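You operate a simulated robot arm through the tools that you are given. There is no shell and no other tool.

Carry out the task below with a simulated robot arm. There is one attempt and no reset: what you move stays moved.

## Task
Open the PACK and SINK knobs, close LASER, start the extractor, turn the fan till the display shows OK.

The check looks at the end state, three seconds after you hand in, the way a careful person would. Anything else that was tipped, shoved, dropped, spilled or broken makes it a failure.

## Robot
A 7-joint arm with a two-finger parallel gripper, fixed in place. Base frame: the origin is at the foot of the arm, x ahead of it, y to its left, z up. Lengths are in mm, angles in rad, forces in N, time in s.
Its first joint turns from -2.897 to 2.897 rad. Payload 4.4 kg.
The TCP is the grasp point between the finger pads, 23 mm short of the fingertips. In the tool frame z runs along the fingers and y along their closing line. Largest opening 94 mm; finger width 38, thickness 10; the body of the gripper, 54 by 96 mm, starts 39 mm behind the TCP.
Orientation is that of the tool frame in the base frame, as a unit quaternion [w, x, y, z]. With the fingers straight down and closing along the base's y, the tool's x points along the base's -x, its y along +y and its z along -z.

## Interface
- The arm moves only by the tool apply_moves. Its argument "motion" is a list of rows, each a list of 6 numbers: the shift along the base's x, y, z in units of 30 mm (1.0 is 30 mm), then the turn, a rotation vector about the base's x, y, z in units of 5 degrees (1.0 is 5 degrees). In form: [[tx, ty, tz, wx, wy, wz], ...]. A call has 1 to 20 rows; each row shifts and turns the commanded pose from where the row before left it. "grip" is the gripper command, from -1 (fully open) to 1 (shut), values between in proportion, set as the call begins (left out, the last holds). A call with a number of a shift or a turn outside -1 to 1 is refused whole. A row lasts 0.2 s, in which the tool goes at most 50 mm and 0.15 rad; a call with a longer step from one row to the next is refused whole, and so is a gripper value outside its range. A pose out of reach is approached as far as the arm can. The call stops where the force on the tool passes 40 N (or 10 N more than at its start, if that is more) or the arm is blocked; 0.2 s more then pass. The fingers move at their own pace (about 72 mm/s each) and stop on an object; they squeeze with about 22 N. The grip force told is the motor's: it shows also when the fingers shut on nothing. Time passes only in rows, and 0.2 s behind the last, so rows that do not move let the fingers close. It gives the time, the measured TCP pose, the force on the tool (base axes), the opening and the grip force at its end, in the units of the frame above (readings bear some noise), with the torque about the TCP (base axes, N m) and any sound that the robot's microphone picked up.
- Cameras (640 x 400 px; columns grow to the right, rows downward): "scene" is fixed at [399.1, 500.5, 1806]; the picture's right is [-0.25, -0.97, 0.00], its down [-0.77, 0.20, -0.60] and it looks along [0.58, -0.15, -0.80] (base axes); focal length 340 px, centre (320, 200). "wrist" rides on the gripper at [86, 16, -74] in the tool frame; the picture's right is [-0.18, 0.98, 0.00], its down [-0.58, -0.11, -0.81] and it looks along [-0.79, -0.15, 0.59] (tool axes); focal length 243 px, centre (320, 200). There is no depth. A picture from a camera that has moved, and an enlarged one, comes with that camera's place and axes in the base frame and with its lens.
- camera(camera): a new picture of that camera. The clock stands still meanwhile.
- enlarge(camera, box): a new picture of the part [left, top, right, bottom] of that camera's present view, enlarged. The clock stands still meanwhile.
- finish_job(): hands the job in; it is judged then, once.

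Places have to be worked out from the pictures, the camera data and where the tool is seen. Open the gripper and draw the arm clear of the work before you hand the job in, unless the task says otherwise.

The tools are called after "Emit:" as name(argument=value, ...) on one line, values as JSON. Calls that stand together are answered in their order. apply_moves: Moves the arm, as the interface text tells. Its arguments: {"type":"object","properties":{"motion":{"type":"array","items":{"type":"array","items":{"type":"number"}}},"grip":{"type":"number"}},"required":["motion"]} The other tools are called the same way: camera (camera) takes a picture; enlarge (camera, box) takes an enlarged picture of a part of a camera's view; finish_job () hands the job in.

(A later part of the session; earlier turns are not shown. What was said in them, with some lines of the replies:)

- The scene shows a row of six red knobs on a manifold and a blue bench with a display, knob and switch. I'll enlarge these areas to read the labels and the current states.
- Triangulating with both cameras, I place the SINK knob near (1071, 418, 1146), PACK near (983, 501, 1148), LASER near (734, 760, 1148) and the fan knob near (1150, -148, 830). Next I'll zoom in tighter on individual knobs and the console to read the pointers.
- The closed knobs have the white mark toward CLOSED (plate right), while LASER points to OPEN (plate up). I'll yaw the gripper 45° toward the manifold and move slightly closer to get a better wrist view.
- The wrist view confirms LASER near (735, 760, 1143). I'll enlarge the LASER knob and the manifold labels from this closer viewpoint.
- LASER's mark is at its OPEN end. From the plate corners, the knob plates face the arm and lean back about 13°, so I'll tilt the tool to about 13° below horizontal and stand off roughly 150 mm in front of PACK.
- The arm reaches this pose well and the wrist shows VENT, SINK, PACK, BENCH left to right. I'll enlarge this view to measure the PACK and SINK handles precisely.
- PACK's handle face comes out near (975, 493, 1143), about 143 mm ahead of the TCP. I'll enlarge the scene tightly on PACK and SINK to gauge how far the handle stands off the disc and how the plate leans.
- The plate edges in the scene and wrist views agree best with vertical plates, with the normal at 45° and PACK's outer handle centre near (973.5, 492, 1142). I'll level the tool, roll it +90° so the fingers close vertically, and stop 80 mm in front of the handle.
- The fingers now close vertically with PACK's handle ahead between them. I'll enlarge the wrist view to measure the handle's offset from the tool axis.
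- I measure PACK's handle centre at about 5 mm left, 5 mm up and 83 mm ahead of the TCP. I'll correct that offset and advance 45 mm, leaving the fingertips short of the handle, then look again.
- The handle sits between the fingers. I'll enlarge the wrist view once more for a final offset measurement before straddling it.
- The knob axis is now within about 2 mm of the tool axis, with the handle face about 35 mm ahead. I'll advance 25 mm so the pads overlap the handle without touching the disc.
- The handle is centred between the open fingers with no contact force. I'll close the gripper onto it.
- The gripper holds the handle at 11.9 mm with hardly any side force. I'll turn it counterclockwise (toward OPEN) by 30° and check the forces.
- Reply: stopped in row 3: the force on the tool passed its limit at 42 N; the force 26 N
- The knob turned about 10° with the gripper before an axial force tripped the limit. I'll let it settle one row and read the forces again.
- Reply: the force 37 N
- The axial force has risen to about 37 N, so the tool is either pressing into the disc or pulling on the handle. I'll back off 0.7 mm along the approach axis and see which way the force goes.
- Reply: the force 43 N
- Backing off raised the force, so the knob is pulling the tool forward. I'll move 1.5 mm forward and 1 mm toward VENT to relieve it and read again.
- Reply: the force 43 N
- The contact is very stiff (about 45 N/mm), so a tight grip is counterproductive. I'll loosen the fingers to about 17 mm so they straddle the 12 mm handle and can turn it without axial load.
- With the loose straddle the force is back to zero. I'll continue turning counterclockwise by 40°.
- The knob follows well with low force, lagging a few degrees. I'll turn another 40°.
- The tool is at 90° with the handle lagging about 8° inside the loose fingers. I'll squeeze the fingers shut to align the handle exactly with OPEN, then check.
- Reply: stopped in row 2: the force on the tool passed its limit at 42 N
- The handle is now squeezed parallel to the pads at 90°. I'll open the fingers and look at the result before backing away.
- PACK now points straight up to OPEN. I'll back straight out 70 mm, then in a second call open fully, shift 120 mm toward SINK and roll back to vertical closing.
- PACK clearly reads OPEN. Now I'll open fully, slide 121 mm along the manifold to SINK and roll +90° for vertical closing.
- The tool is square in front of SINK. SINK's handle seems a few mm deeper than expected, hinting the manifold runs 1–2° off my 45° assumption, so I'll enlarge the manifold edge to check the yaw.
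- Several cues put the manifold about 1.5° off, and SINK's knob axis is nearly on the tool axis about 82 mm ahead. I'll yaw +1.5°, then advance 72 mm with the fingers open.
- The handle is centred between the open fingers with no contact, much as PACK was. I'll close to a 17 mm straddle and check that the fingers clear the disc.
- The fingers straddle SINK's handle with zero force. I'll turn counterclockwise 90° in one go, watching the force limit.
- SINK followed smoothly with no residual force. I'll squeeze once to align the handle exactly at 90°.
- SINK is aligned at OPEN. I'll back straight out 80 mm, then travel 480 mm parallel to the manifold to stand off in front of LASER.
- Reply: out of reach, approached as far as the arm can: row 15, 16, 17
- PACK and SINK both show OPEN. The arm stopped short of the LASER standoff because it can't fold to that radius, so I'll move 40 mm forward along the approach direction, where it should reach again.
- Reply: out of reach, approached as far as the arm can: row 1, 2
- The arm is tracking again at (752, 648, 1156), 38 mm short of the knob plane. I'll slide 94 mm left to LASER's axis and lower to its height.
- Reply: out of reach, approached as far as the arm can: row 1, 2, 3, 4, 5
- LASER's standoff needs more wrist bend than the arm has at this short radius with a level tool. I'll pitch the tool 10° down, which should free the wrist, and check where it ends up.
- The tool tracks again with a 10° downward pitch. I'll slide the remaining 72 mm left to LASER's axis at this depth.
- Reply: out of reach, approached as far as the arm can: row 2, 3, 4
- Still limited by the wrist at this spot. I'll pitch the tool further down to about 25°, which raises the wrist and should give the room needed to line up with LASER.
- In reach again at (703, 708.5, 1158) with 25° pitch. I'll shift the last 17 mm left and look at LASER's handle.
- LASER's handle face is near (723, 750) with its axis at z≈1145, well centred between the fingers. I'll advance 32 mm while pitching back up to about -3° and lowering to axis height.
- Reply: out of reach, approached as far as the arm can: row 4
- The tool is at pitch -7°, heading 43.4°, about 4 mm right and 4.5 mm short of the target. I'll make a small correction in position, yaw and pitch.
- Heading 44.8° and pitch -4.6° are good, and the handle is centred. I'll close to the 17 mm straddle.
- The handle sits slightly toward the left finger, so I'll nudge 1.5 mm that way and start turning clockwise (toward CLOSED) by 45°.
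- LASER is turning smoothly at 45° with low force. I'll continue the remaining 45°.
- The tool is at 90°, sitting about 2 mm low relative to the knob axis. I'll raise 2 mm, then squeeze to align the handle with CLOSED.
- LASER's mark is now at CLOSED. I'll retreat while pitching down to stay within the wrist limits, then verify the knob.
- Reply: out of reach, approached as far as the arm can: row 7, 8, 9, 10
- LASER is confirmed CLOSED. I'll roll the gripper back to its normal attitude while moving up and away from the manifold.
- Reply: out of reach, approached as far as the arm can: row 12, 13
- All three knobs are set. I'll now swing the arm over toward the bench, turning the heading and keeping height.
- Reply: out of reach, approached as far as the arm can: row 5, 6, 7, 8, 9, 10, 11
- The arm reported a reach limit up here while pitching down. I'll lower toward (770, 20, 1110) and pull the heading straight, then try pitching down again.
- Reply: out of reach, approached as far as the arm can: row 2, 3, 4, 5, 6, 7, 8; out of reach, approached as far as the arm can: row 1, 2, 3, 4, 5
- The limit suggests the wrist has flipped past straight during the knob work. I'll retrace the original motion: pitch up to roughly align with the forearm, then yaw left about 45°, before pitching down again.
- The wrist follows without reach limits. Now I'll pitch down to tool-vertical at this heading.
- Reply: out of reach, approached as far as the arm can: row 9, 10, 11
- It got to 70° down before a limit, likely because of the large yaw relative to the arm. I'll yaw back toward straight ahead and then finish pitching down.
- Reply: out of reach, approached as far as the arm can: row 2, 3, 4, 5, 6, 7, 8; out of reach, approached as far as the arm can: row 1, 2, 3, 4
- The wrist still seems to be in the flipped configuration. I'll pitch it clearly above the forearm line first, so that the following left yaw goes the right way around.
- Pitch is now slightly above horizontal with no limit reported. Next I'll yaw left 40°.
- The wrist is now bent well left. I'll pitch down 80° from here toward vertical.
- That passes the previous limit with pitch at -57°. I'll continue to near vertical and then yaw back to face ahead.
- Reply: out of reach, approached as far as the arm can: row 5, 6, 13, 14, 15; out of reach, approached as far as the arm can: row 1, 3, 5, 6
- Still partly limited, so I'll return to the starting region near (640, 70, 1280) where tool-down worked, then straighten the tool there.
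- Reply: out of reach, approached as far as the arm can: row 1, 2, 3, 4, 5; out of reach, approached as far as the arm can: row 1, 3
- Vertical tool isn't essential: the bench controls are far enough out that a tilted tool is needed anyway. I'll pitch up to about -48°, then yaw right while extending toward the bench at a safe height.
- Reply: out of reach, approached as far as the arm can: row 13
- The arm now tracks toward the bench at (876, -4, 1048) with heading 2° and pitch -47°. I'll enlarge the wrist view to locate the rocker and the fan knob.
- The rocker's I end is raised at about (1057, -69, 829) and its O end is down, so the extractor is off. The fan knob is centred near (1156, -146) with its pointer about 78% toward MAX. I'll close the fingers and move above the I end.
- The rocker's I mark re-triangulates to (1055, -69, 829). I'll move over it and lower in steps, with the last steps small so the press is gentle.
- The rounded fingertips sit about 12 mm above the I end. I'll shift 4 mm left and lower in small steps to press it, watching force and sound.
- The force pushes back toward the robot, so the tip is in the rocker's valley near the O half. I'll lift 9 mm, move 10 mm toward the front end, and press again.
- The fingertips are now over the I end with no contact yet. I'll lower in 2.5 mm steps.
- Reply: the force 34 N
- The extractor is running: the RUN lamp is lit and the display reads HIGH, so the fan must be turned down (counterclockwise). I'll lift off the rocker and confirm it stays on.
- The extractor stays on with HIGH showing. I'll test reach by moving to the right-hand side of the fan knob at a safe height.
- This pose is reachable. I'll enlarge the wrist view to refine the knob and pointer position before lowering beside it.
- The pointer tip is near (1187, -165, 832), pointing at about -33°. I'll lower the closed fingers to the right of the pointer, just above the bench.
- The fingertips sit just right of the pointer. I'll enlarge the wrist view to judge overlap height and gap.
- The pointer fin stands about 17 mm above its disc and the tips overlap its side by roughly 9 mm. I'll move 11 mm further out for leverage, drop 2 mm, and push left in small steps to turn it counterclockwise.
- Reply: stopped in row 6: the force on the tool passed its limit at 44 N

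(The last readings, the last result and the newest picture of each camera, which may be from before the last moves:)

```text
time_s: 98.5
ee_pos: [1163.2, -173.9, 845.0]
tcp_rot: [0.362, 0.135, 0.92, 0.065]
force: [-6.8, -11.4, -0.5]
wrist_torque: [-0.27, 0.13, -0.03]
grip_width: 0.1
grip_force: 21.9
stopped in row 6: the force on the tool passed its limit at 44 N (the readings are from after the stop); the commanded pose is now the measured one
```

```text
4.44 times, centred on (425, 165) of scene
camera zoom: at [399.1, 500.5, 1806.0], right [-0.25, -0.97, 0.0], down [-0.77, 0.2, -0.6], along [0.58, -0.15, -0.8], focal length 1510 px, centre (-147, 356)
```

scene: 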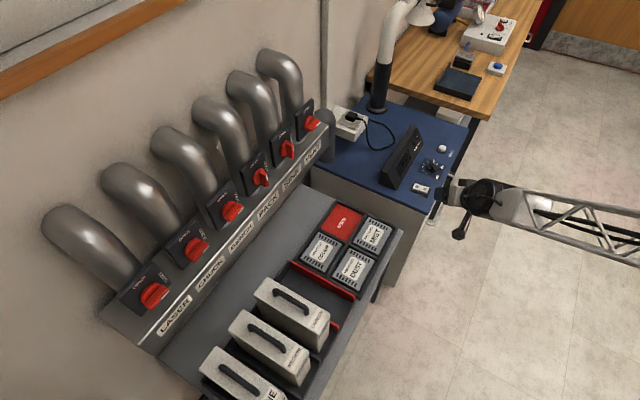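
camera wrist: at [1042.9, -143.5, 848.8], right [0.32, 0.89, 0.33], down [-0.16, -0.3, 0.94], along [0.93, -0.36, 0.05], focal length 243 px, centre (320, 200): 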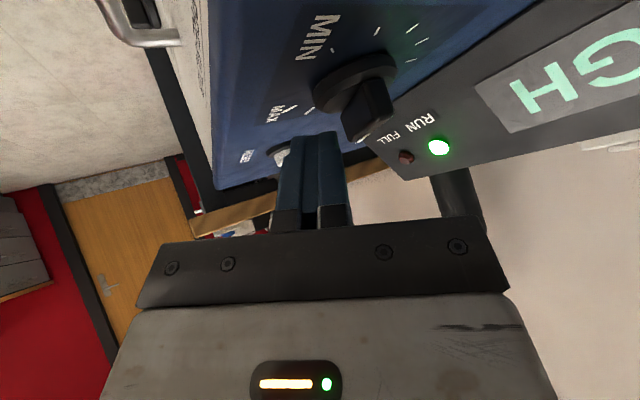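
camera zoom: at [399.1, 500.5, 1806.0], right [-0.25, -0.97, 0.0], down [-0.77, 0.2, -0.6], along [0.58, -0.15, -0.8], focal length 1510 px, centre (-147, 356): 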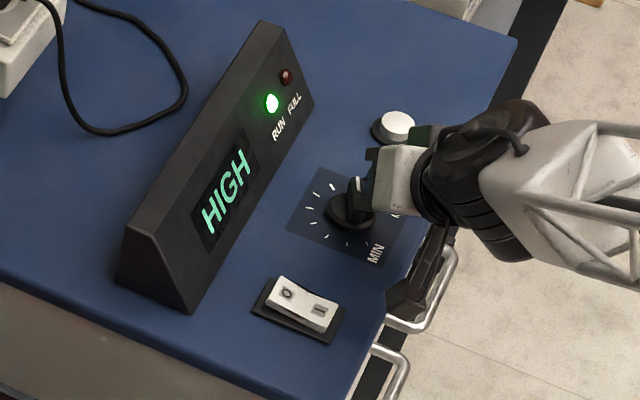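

The finger met the pointer but the force limit tripped, with the reaction perpendicular to the pointer. I'll compare the pointer angle with the earlier 8x view to see if it moved.

Emit:
enlarge(camera="scene", box=[410, 140, 460, 190])

Emit:
camera(camera="scene")

```text
8.00 times, centred on (435, 165) of scene
camera zoom: at [399.1, 500.5, 1806.0], right [-0.25, -0.97, 0.0], down [-0.77, 0.2, -0.6], along [0.58, -0.15, -0.8], focal length 2718 px, centre (-600, 480)
```

zoom: 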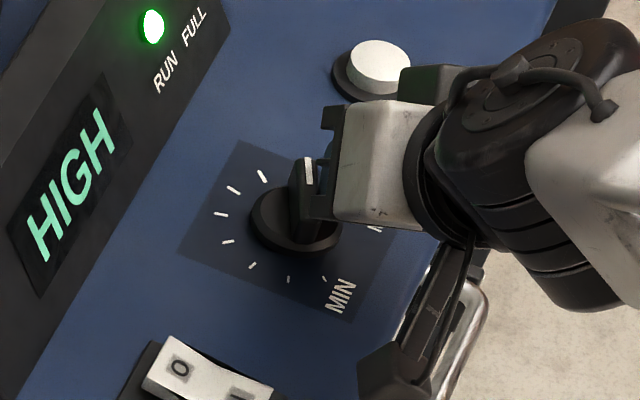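

```text
taken
```

scene: 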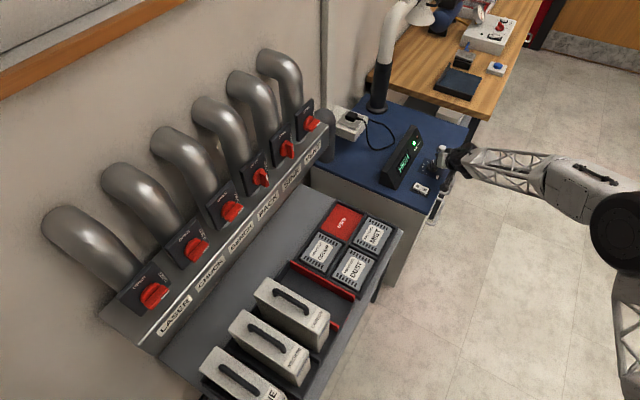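

The pointer moved only about 2–3°, so this knob is stiff or damped. I'll reposition the finger nearer the pointer tip for more leverage and push more slowly.

Emit:
apply_moves(motion=[[-0.05, -0.12, 0, 0, 0, 0], [0.26, -0.15, 0, 0, 0, 0], [0.05, 0.1, 0, 0, 0, 0], [0.015, 0.025, 0, 0, 0, 0], [0.015, 0.025, 0, 0, 0, 0], [0.015, 0.025, 0, 0, 0, 0], [0.015, 0.025, 0, 0, 0, 0], [0.015, 0.025, 0, 0, 0, 0], [0.015, 0.025, 0, 0, 0, 0]])

Emit:
enlarge(camera="scene", box=[410, 140, 460, 190])

Emit:
enlarge(camera="wrist", box=[250, 30, 430, 170])

```text
time_s: 100.5
ee_pos: [1173.2, -175.5, 843.9]
tcp_rot: [0.361, 0.136, 0.92, 0.065]
force: [10.7, -26.8, -6.4]
wrist_torque: [-0.71, -0.22, -0.16]
grip_width: 0.0
grip_force: 21.7
```

```text
8.00 times, centred on (435, 165) of scene
camera zoom: at [399.1, 500.5, 1806.0], right [-0.25, -0.97, 0.0], down [-0.77, 0.2, -0.6], along [0.58, -0.15, -0.8], focal length 2718 px, centre (-600, 480)
```

zoom: 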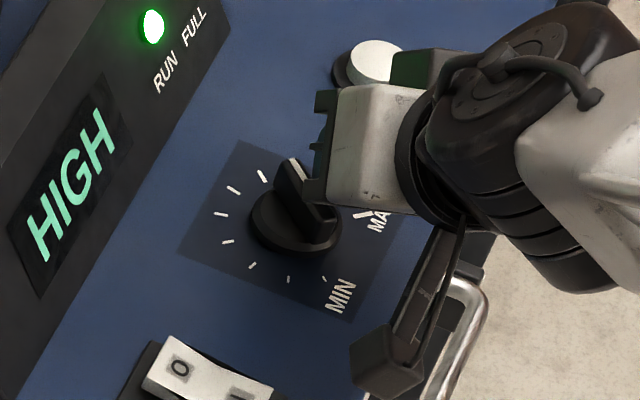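

```text
2.86 times, centred on (340, 100) of wrist
camera zoom: at [1066.3, -136.1, 846.2], right [0.33, 0.88, 0.33], down [-0.17, -0.29, 0.94], along [0.93, -0.36, 0.05], focal length 693 px, centre (263, 486)
```

zoom: 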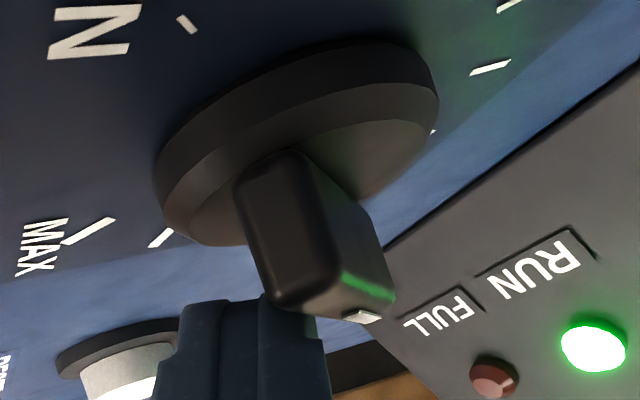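

The pointer has turned to about -15° and is moving now. I'll keep pushing slowly left and check the display.

Emit:
apply_moves(motion=[[0.006, 0.025, 0, 0, 0, 0], [0.006, 0.025, 0, 0, 0, 0], [0.006, 0.025, 0, 0, 0, 0], [0.005, 0.025, 0, 0, 0, 0], [0.004, 0.025, 0, 0, 0, 0], [0.003, 0.025, 0, 0, 0, 0]])

Emit:
enlarge(camera="scene", box=[410, 140, 460, 190])

```text
time_s: 101.0
ee_pos: [1173.9, -174.9, 844.1]
tcp_rot: [0.362, 0.136, 0.92, 0.065]
force: [2.0, -11.2, 0.4]
wrist_torque: [-0.24, -0.03, -0.03]
grip_width: 0.0
grip_force: 21.5
stopped in row 2: the force on the tool passed its limit at 41 N (the readings are from after the stop); the commanded pose is now the measured one
```

```text
8.00 times, centred on (435, 165) of scene
camera zoom: at [399.1, 500.5, 1806.0], right [-0.25, -0.97, 0.0], down [-0.77, 0.2, -0.6], along [0.58, -0.15, -0.8], focal length 2718 px, centre (-600, 480)
```

zoom: 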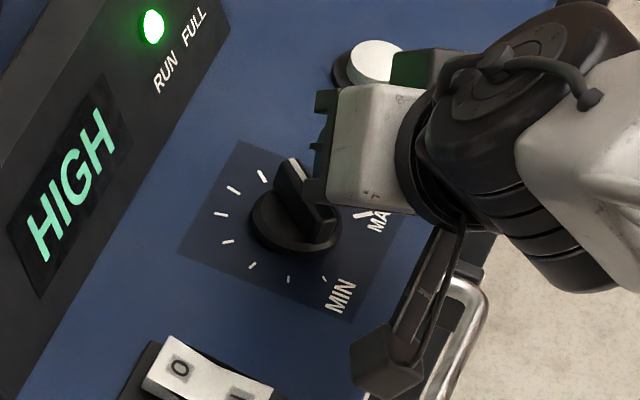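

The pointer is about halfway to the next tick, but contact is too near the axis and needs about 40 N. I'll back off, go 13 mm further out toward the pointer's tip for double the leverage, and push again.

Emit:
apply_moves(motion=[[0, -0.15, 0, 0, 0, 0], [0.22, -0.03, 0, 0, 0, 0], [0.22, -0.03, 0, 0, 0, 0], [0, 0.1, 0, 0, 0, 0], [0, 0.05, 0, 0, 0, 0], [0, 0.03, 0, 0, 0, 0], [0, 0.03, 0, 0, 0, 0], [0, 0.03, 0, 0, 0, 0], [0, 0.03, 0, 0, 0, 0]])

Emit:
enlarge(camera="scene", box=[410, 140, 460, 190])

Emit:
enlarge(camera="wrist", box=[250, 30, 430, 170])

```text
time_s: 103.0
ee_pos: [1188.1, -174.6, 843.3]
tcp_rot: [0.361, 0.136, 0.92, 0.065]
force: [18.5, -14.9, -5.1]
wrist_torque: [-0.28, -0.32, -0.18]
grip_width: 0.0
grip_force: 22.3
```

```text
8.00 times, centred on (435, 165) of scene
camera zoom: at [399.1, 500.5, 1806.0], right [-0.25, -0.97, 0.0], down [-0.77, 0.2, -0.6], along [0.58, -0.15, -0.8], focal length 2718 px, centre (-600, 480)
```

zoom: 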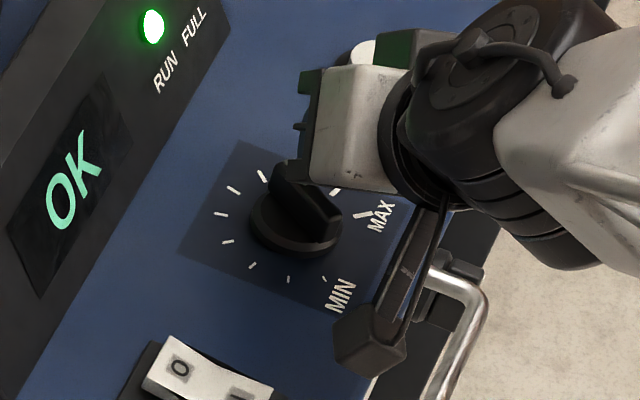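

```text
2.86 times, centred on (340, 100) of wrist
camera zoom: at [1080.1, -134.4, 845.9], right [0.33, 0.88, 0.33], down [-0.17, -0.29, 0.94], along [0.93, -0.37, 0.05], focal length 693 px, centre (263, 486)
```

zoom: 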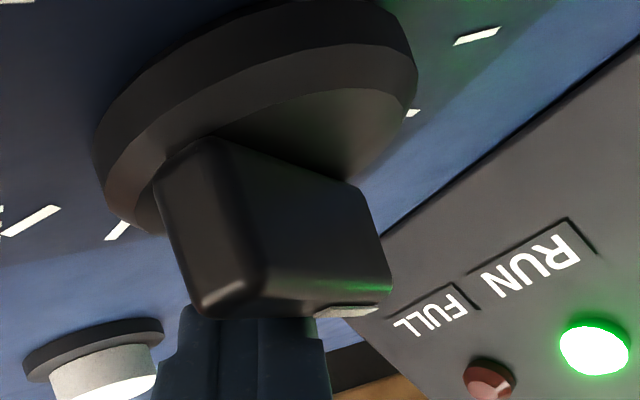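

The display now reads OK. I'll ease the finger off the pointer and see whether it stays OK.

Emit:
apply_moves(motion=[[0.05, -0.1, 0, 0, 0, 0], [0.05, -0.2, 0, 0, 0, 0], [0, -0.2, 0.1, 0, 0, 0], [0, 0, 0, 0, 0, 0], [0, 0, 0, 0, 0, 0], [0, 0, 0, 0, 0, 0], [0, 0, 0, 0, 0, 0], [0, 0, 0, 0, 0, 0]])

Emit:
enlarge(camera="scene", box=[410, 140, 460, 190])

Emit:
enlarge(camera="wrist", box=[250, 0, 430, 170])

```text
time_s: 104.8
ee_pos: [1189.6, -188.5, 846.9]
tcp_rot: [0.362, 0.136, 0.92, 0.064]
force: [0.7, 0.0, 0.2]
wrist_torque: [0.0, -0.03, -0.03]
grip_width: 0.2
grip_force: 21.7
```

```text
8.00 times, centred on (435, 165) of scene
camera zoom: at [399.1, 500.5, 1806.0], right [-0.25, -0.97, 0.0], down [-0.77, 0.2, -0.6], along [0.58, -0.15, -0.8], focal length 2718 px, centre (-600, 480)
```

zoom: 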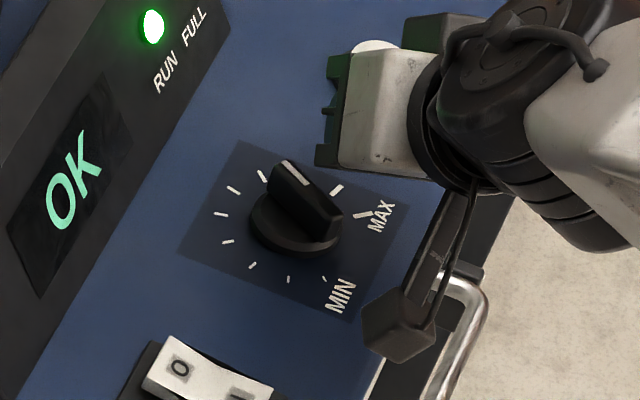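

```text
2.35 times, centred on (340, 85) of wrist
camera zoom: at [1082.5, -148.8, 850.2], right [0.33, 0.88, 0.33], down [-0.17, -0.29, 0.94], along [0.93, -0.36, 0.05], focal length 571 px, centre (273, 471)
```

zoom: 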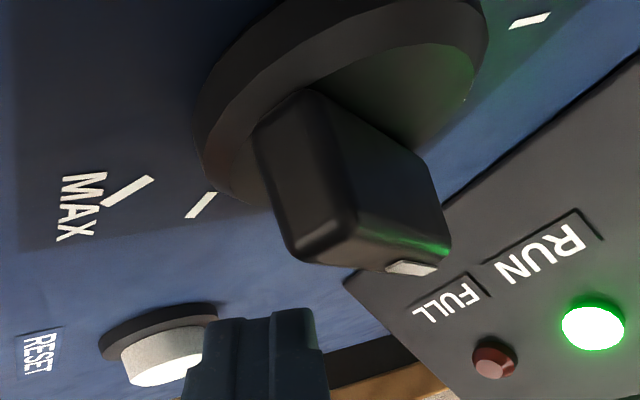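

The display holds OK with the fingers clear and FULL stays dark. I'll lift straight up, then withdraw toward the robot and open the gripper.

Emit:
apply_moves(motion=[[0, 0, 0.6, 0, 0, 0], [0, 0, 0.8, 0, 0, 0], [0, 0, 0.8, 0, 0, 0], [-0.3, 0, 0.8, 0, 0, 0], [-0.7, 0.1, 0.5, 0, 0, 0], [-0.8, 0.1, 0.3, 0, 0, 0], [-0.8, 0.1, 0.3, 0, 0, 0], [-0.8, 0.1, 0.2, 0, 0, 0], [-0.8, 0.1, 0.2, 0, 0, 0], [-0.8, 0.1, 0.2, 0, 0, 0], [-0.8, 0.1, 0.1, 0, 0, 0], [-0.8, 0.1, 0, 0, 0, 0]])

Emit:
apply_moves(motion=[[0, 0, 0, 0, 0, 0], [0, 0, 0, 0, 0, 0], [0, 0, 0, 0, 0, 0], [0, 0, 0, 0, 0, 0]], grip=-1)

Emit:
camera(camera="scene")

Emit:
enlarge(camera="scene", box=[370, 110, 480, 220])

Emit:
enlarge(camera="scene", box=[230, 90, 340, 200])

Emit:
enlarge(camera="scene", box=[110, 190, 260, 330])

```text
time_s: 107.4
ee_pos: [989.5, -163.4, 990.5]
tcp_rot: [0.361, 0.136, 0.92, 0.065]
force: [-0.2, -1.0, -0.2]
wrist_torque: [-0.03, -0.02, -0.01]
grip_width: 0.0
grip_force: 21.9
```

```text
time_s: 108.4
ee_pos: [990.3, -162.6, 990.2]
tcp_rot: [0.361, 0.135, 0.92, 0.065]
force: [0.1, -1.1, -0.3]
wrist_torque: [-0.01, 0.02, 0.0]
grip_width: 93.9
grip_force: 0.0
```

```text
taken
```

scene: 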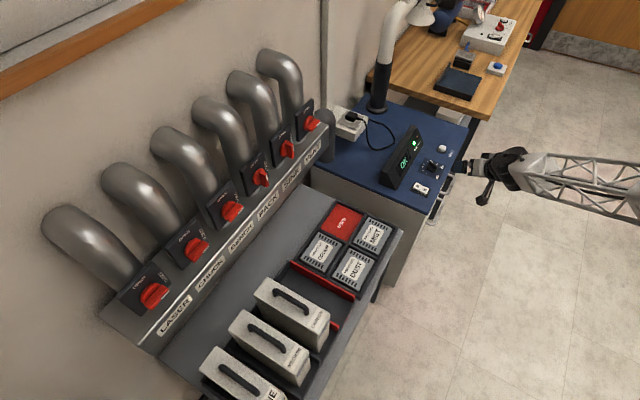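

```text
3.64 times, centred on (425, 165) of scene
camera zoom: at [399.1, 500.5, 1806.0], right [-0.25, -0.97, 0.0], down [-0.77, 0.2, -0.6], along [0.58, -0.15, -0.8], focal length 1236 px, centre (-62, 327)
```

zoom: 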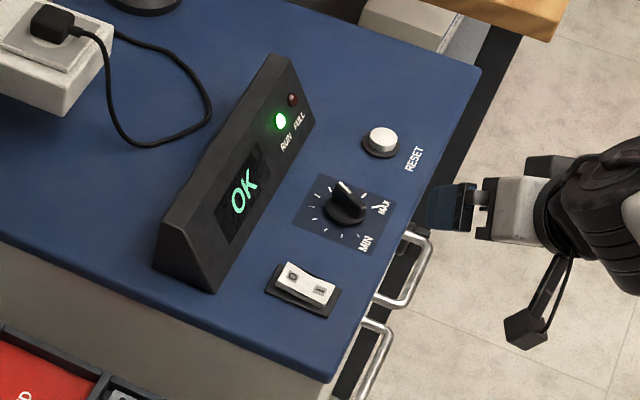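

```text
3.64 times, centred on (285, 145) of scene
camera zoom: at [399.1, 500.5, 1806.0], right [-0.25, -0.97, 0.0], down [-0.77, 0.2, -0.6], along [0.58, -0.15, -0.8], focal length 1236 px, centre (447, 400)
```

zoom: 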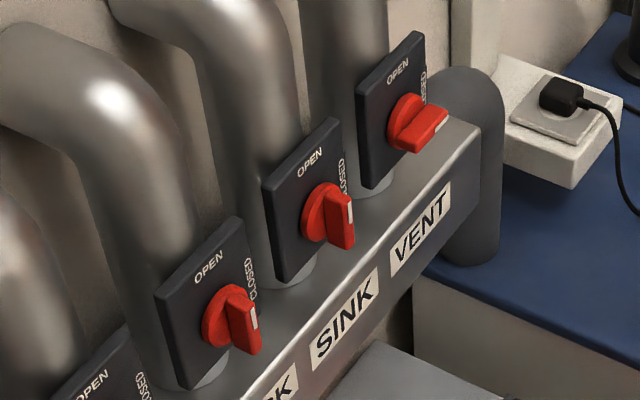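

```text
2.86 times, centred on (185, 260) of scene
camera zoom: at [399.1, 500.5, 1806.0], right [-0.25, -0.97, 0.0], down [-0.77, 0.2, -0.6], along [0.58, -0.15, -0.8], focal length 971 px, centre (706, 29)
```

zoom: 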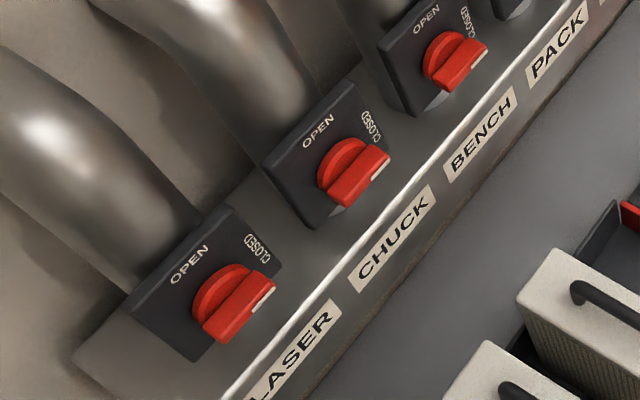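

All states look right: PACK and SINK open, LASER and the rest closed, RUN lit and the display at OK. I'll draw the arm further back and take one last close look.

Emit:
apply_moves(motion=[[-0.9, 0.1, 0.3, 0, 0, 0], [-0.9, 0.1, 0.3, 0, 0, 0], [-0.9, 0.1, 0.3, 0, 0, 0], [-0.9, 0.1, 0.3, 0, 0, 0], [-0.9, 0.1, 0.3, 0, 0, 0], [-0.9, 0.1, 0.3, 0, 0, 0], [0, 0, 0, 0, 0, 0]])

Emit:
camera(camera="scene")

Emit:
enlarge(camera="scene", box=[240, 120, 310, 195])

Emit:
enlarge(camera="scene", box=[380, 120, 470, 205])

```text
time_s: 110.0
ee_pos: [827.2, -146.7, 1046.2]
tcp_rot: [0.362, 0.136, 0.92, 0.065]
force: [0.5, -1.2, 0.6]
wrist_torque: [0.02, -0.02, 0.0]
grip_width: 94.1
grip_force: 0.1
```

```text
taken
```

scene: 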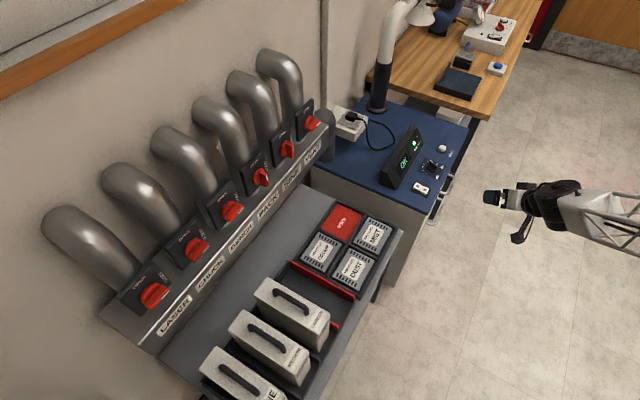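

```text
5.33 times, centred on (275, 158) of scene
camera zoom: at [399.1, 500.5, 1806.0], right [-0.25, -0.97, 0.0], down [-0.77, 0.2, -0.6], along [0.58, -0.15, -0.8], focal length 1812 px, centre (560, 427)
```

zoom: 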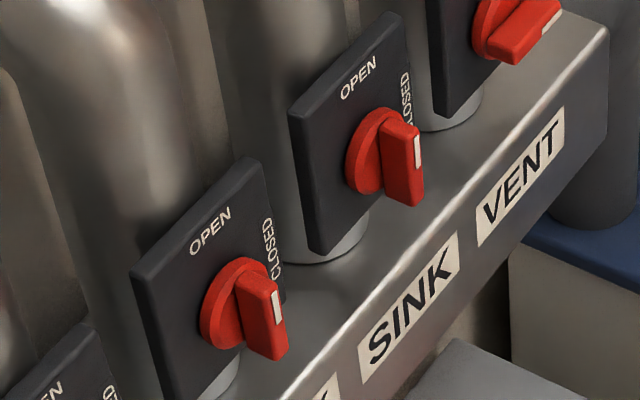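

```text
4.71 times, centred on (425, 162) of scene
camera zoom: at [399.1, 500.5, 1806.0], right [-0.25, -0.97, 0.0], down [-0.77, 0.2, -0.6], along [0.58, -0.15, -0.8], focal length 1599 px, centre (-174, 376)
```

zoom: 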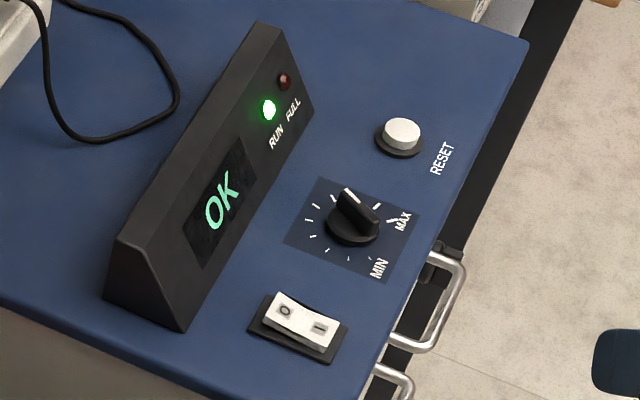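

Everything matches the request: PACK and SINK are open, LASER is closed, the extractor is running, and the display reads OK. Nothing else has moved, the arm is clear and the gripper is open, so I'm handing in.

Emit:
finish_job()

```text
The job is handed in.
```

The job is handed in, and every setting you asked for was in place when I last checked the pictures:

- **PACK and SINK:** both knobs are turned to OPEN.
- **LASER:** the knob is turned to CLOSED.
- **Extractor:** I switched the rocker to I. The RUN lamp is lit and the FULL lamp is dark.
- **Fan:** the display read HIGH at first, so I turned the fan down until it showed OK. It stayed on OK after I let go of the knob.

CHUCK, BENCH and VENT are still closed, and I didn't touch RESET. Nothing else in the final pictures looked moved. The gripper is open and the arm is clear of the bench and the knobs.
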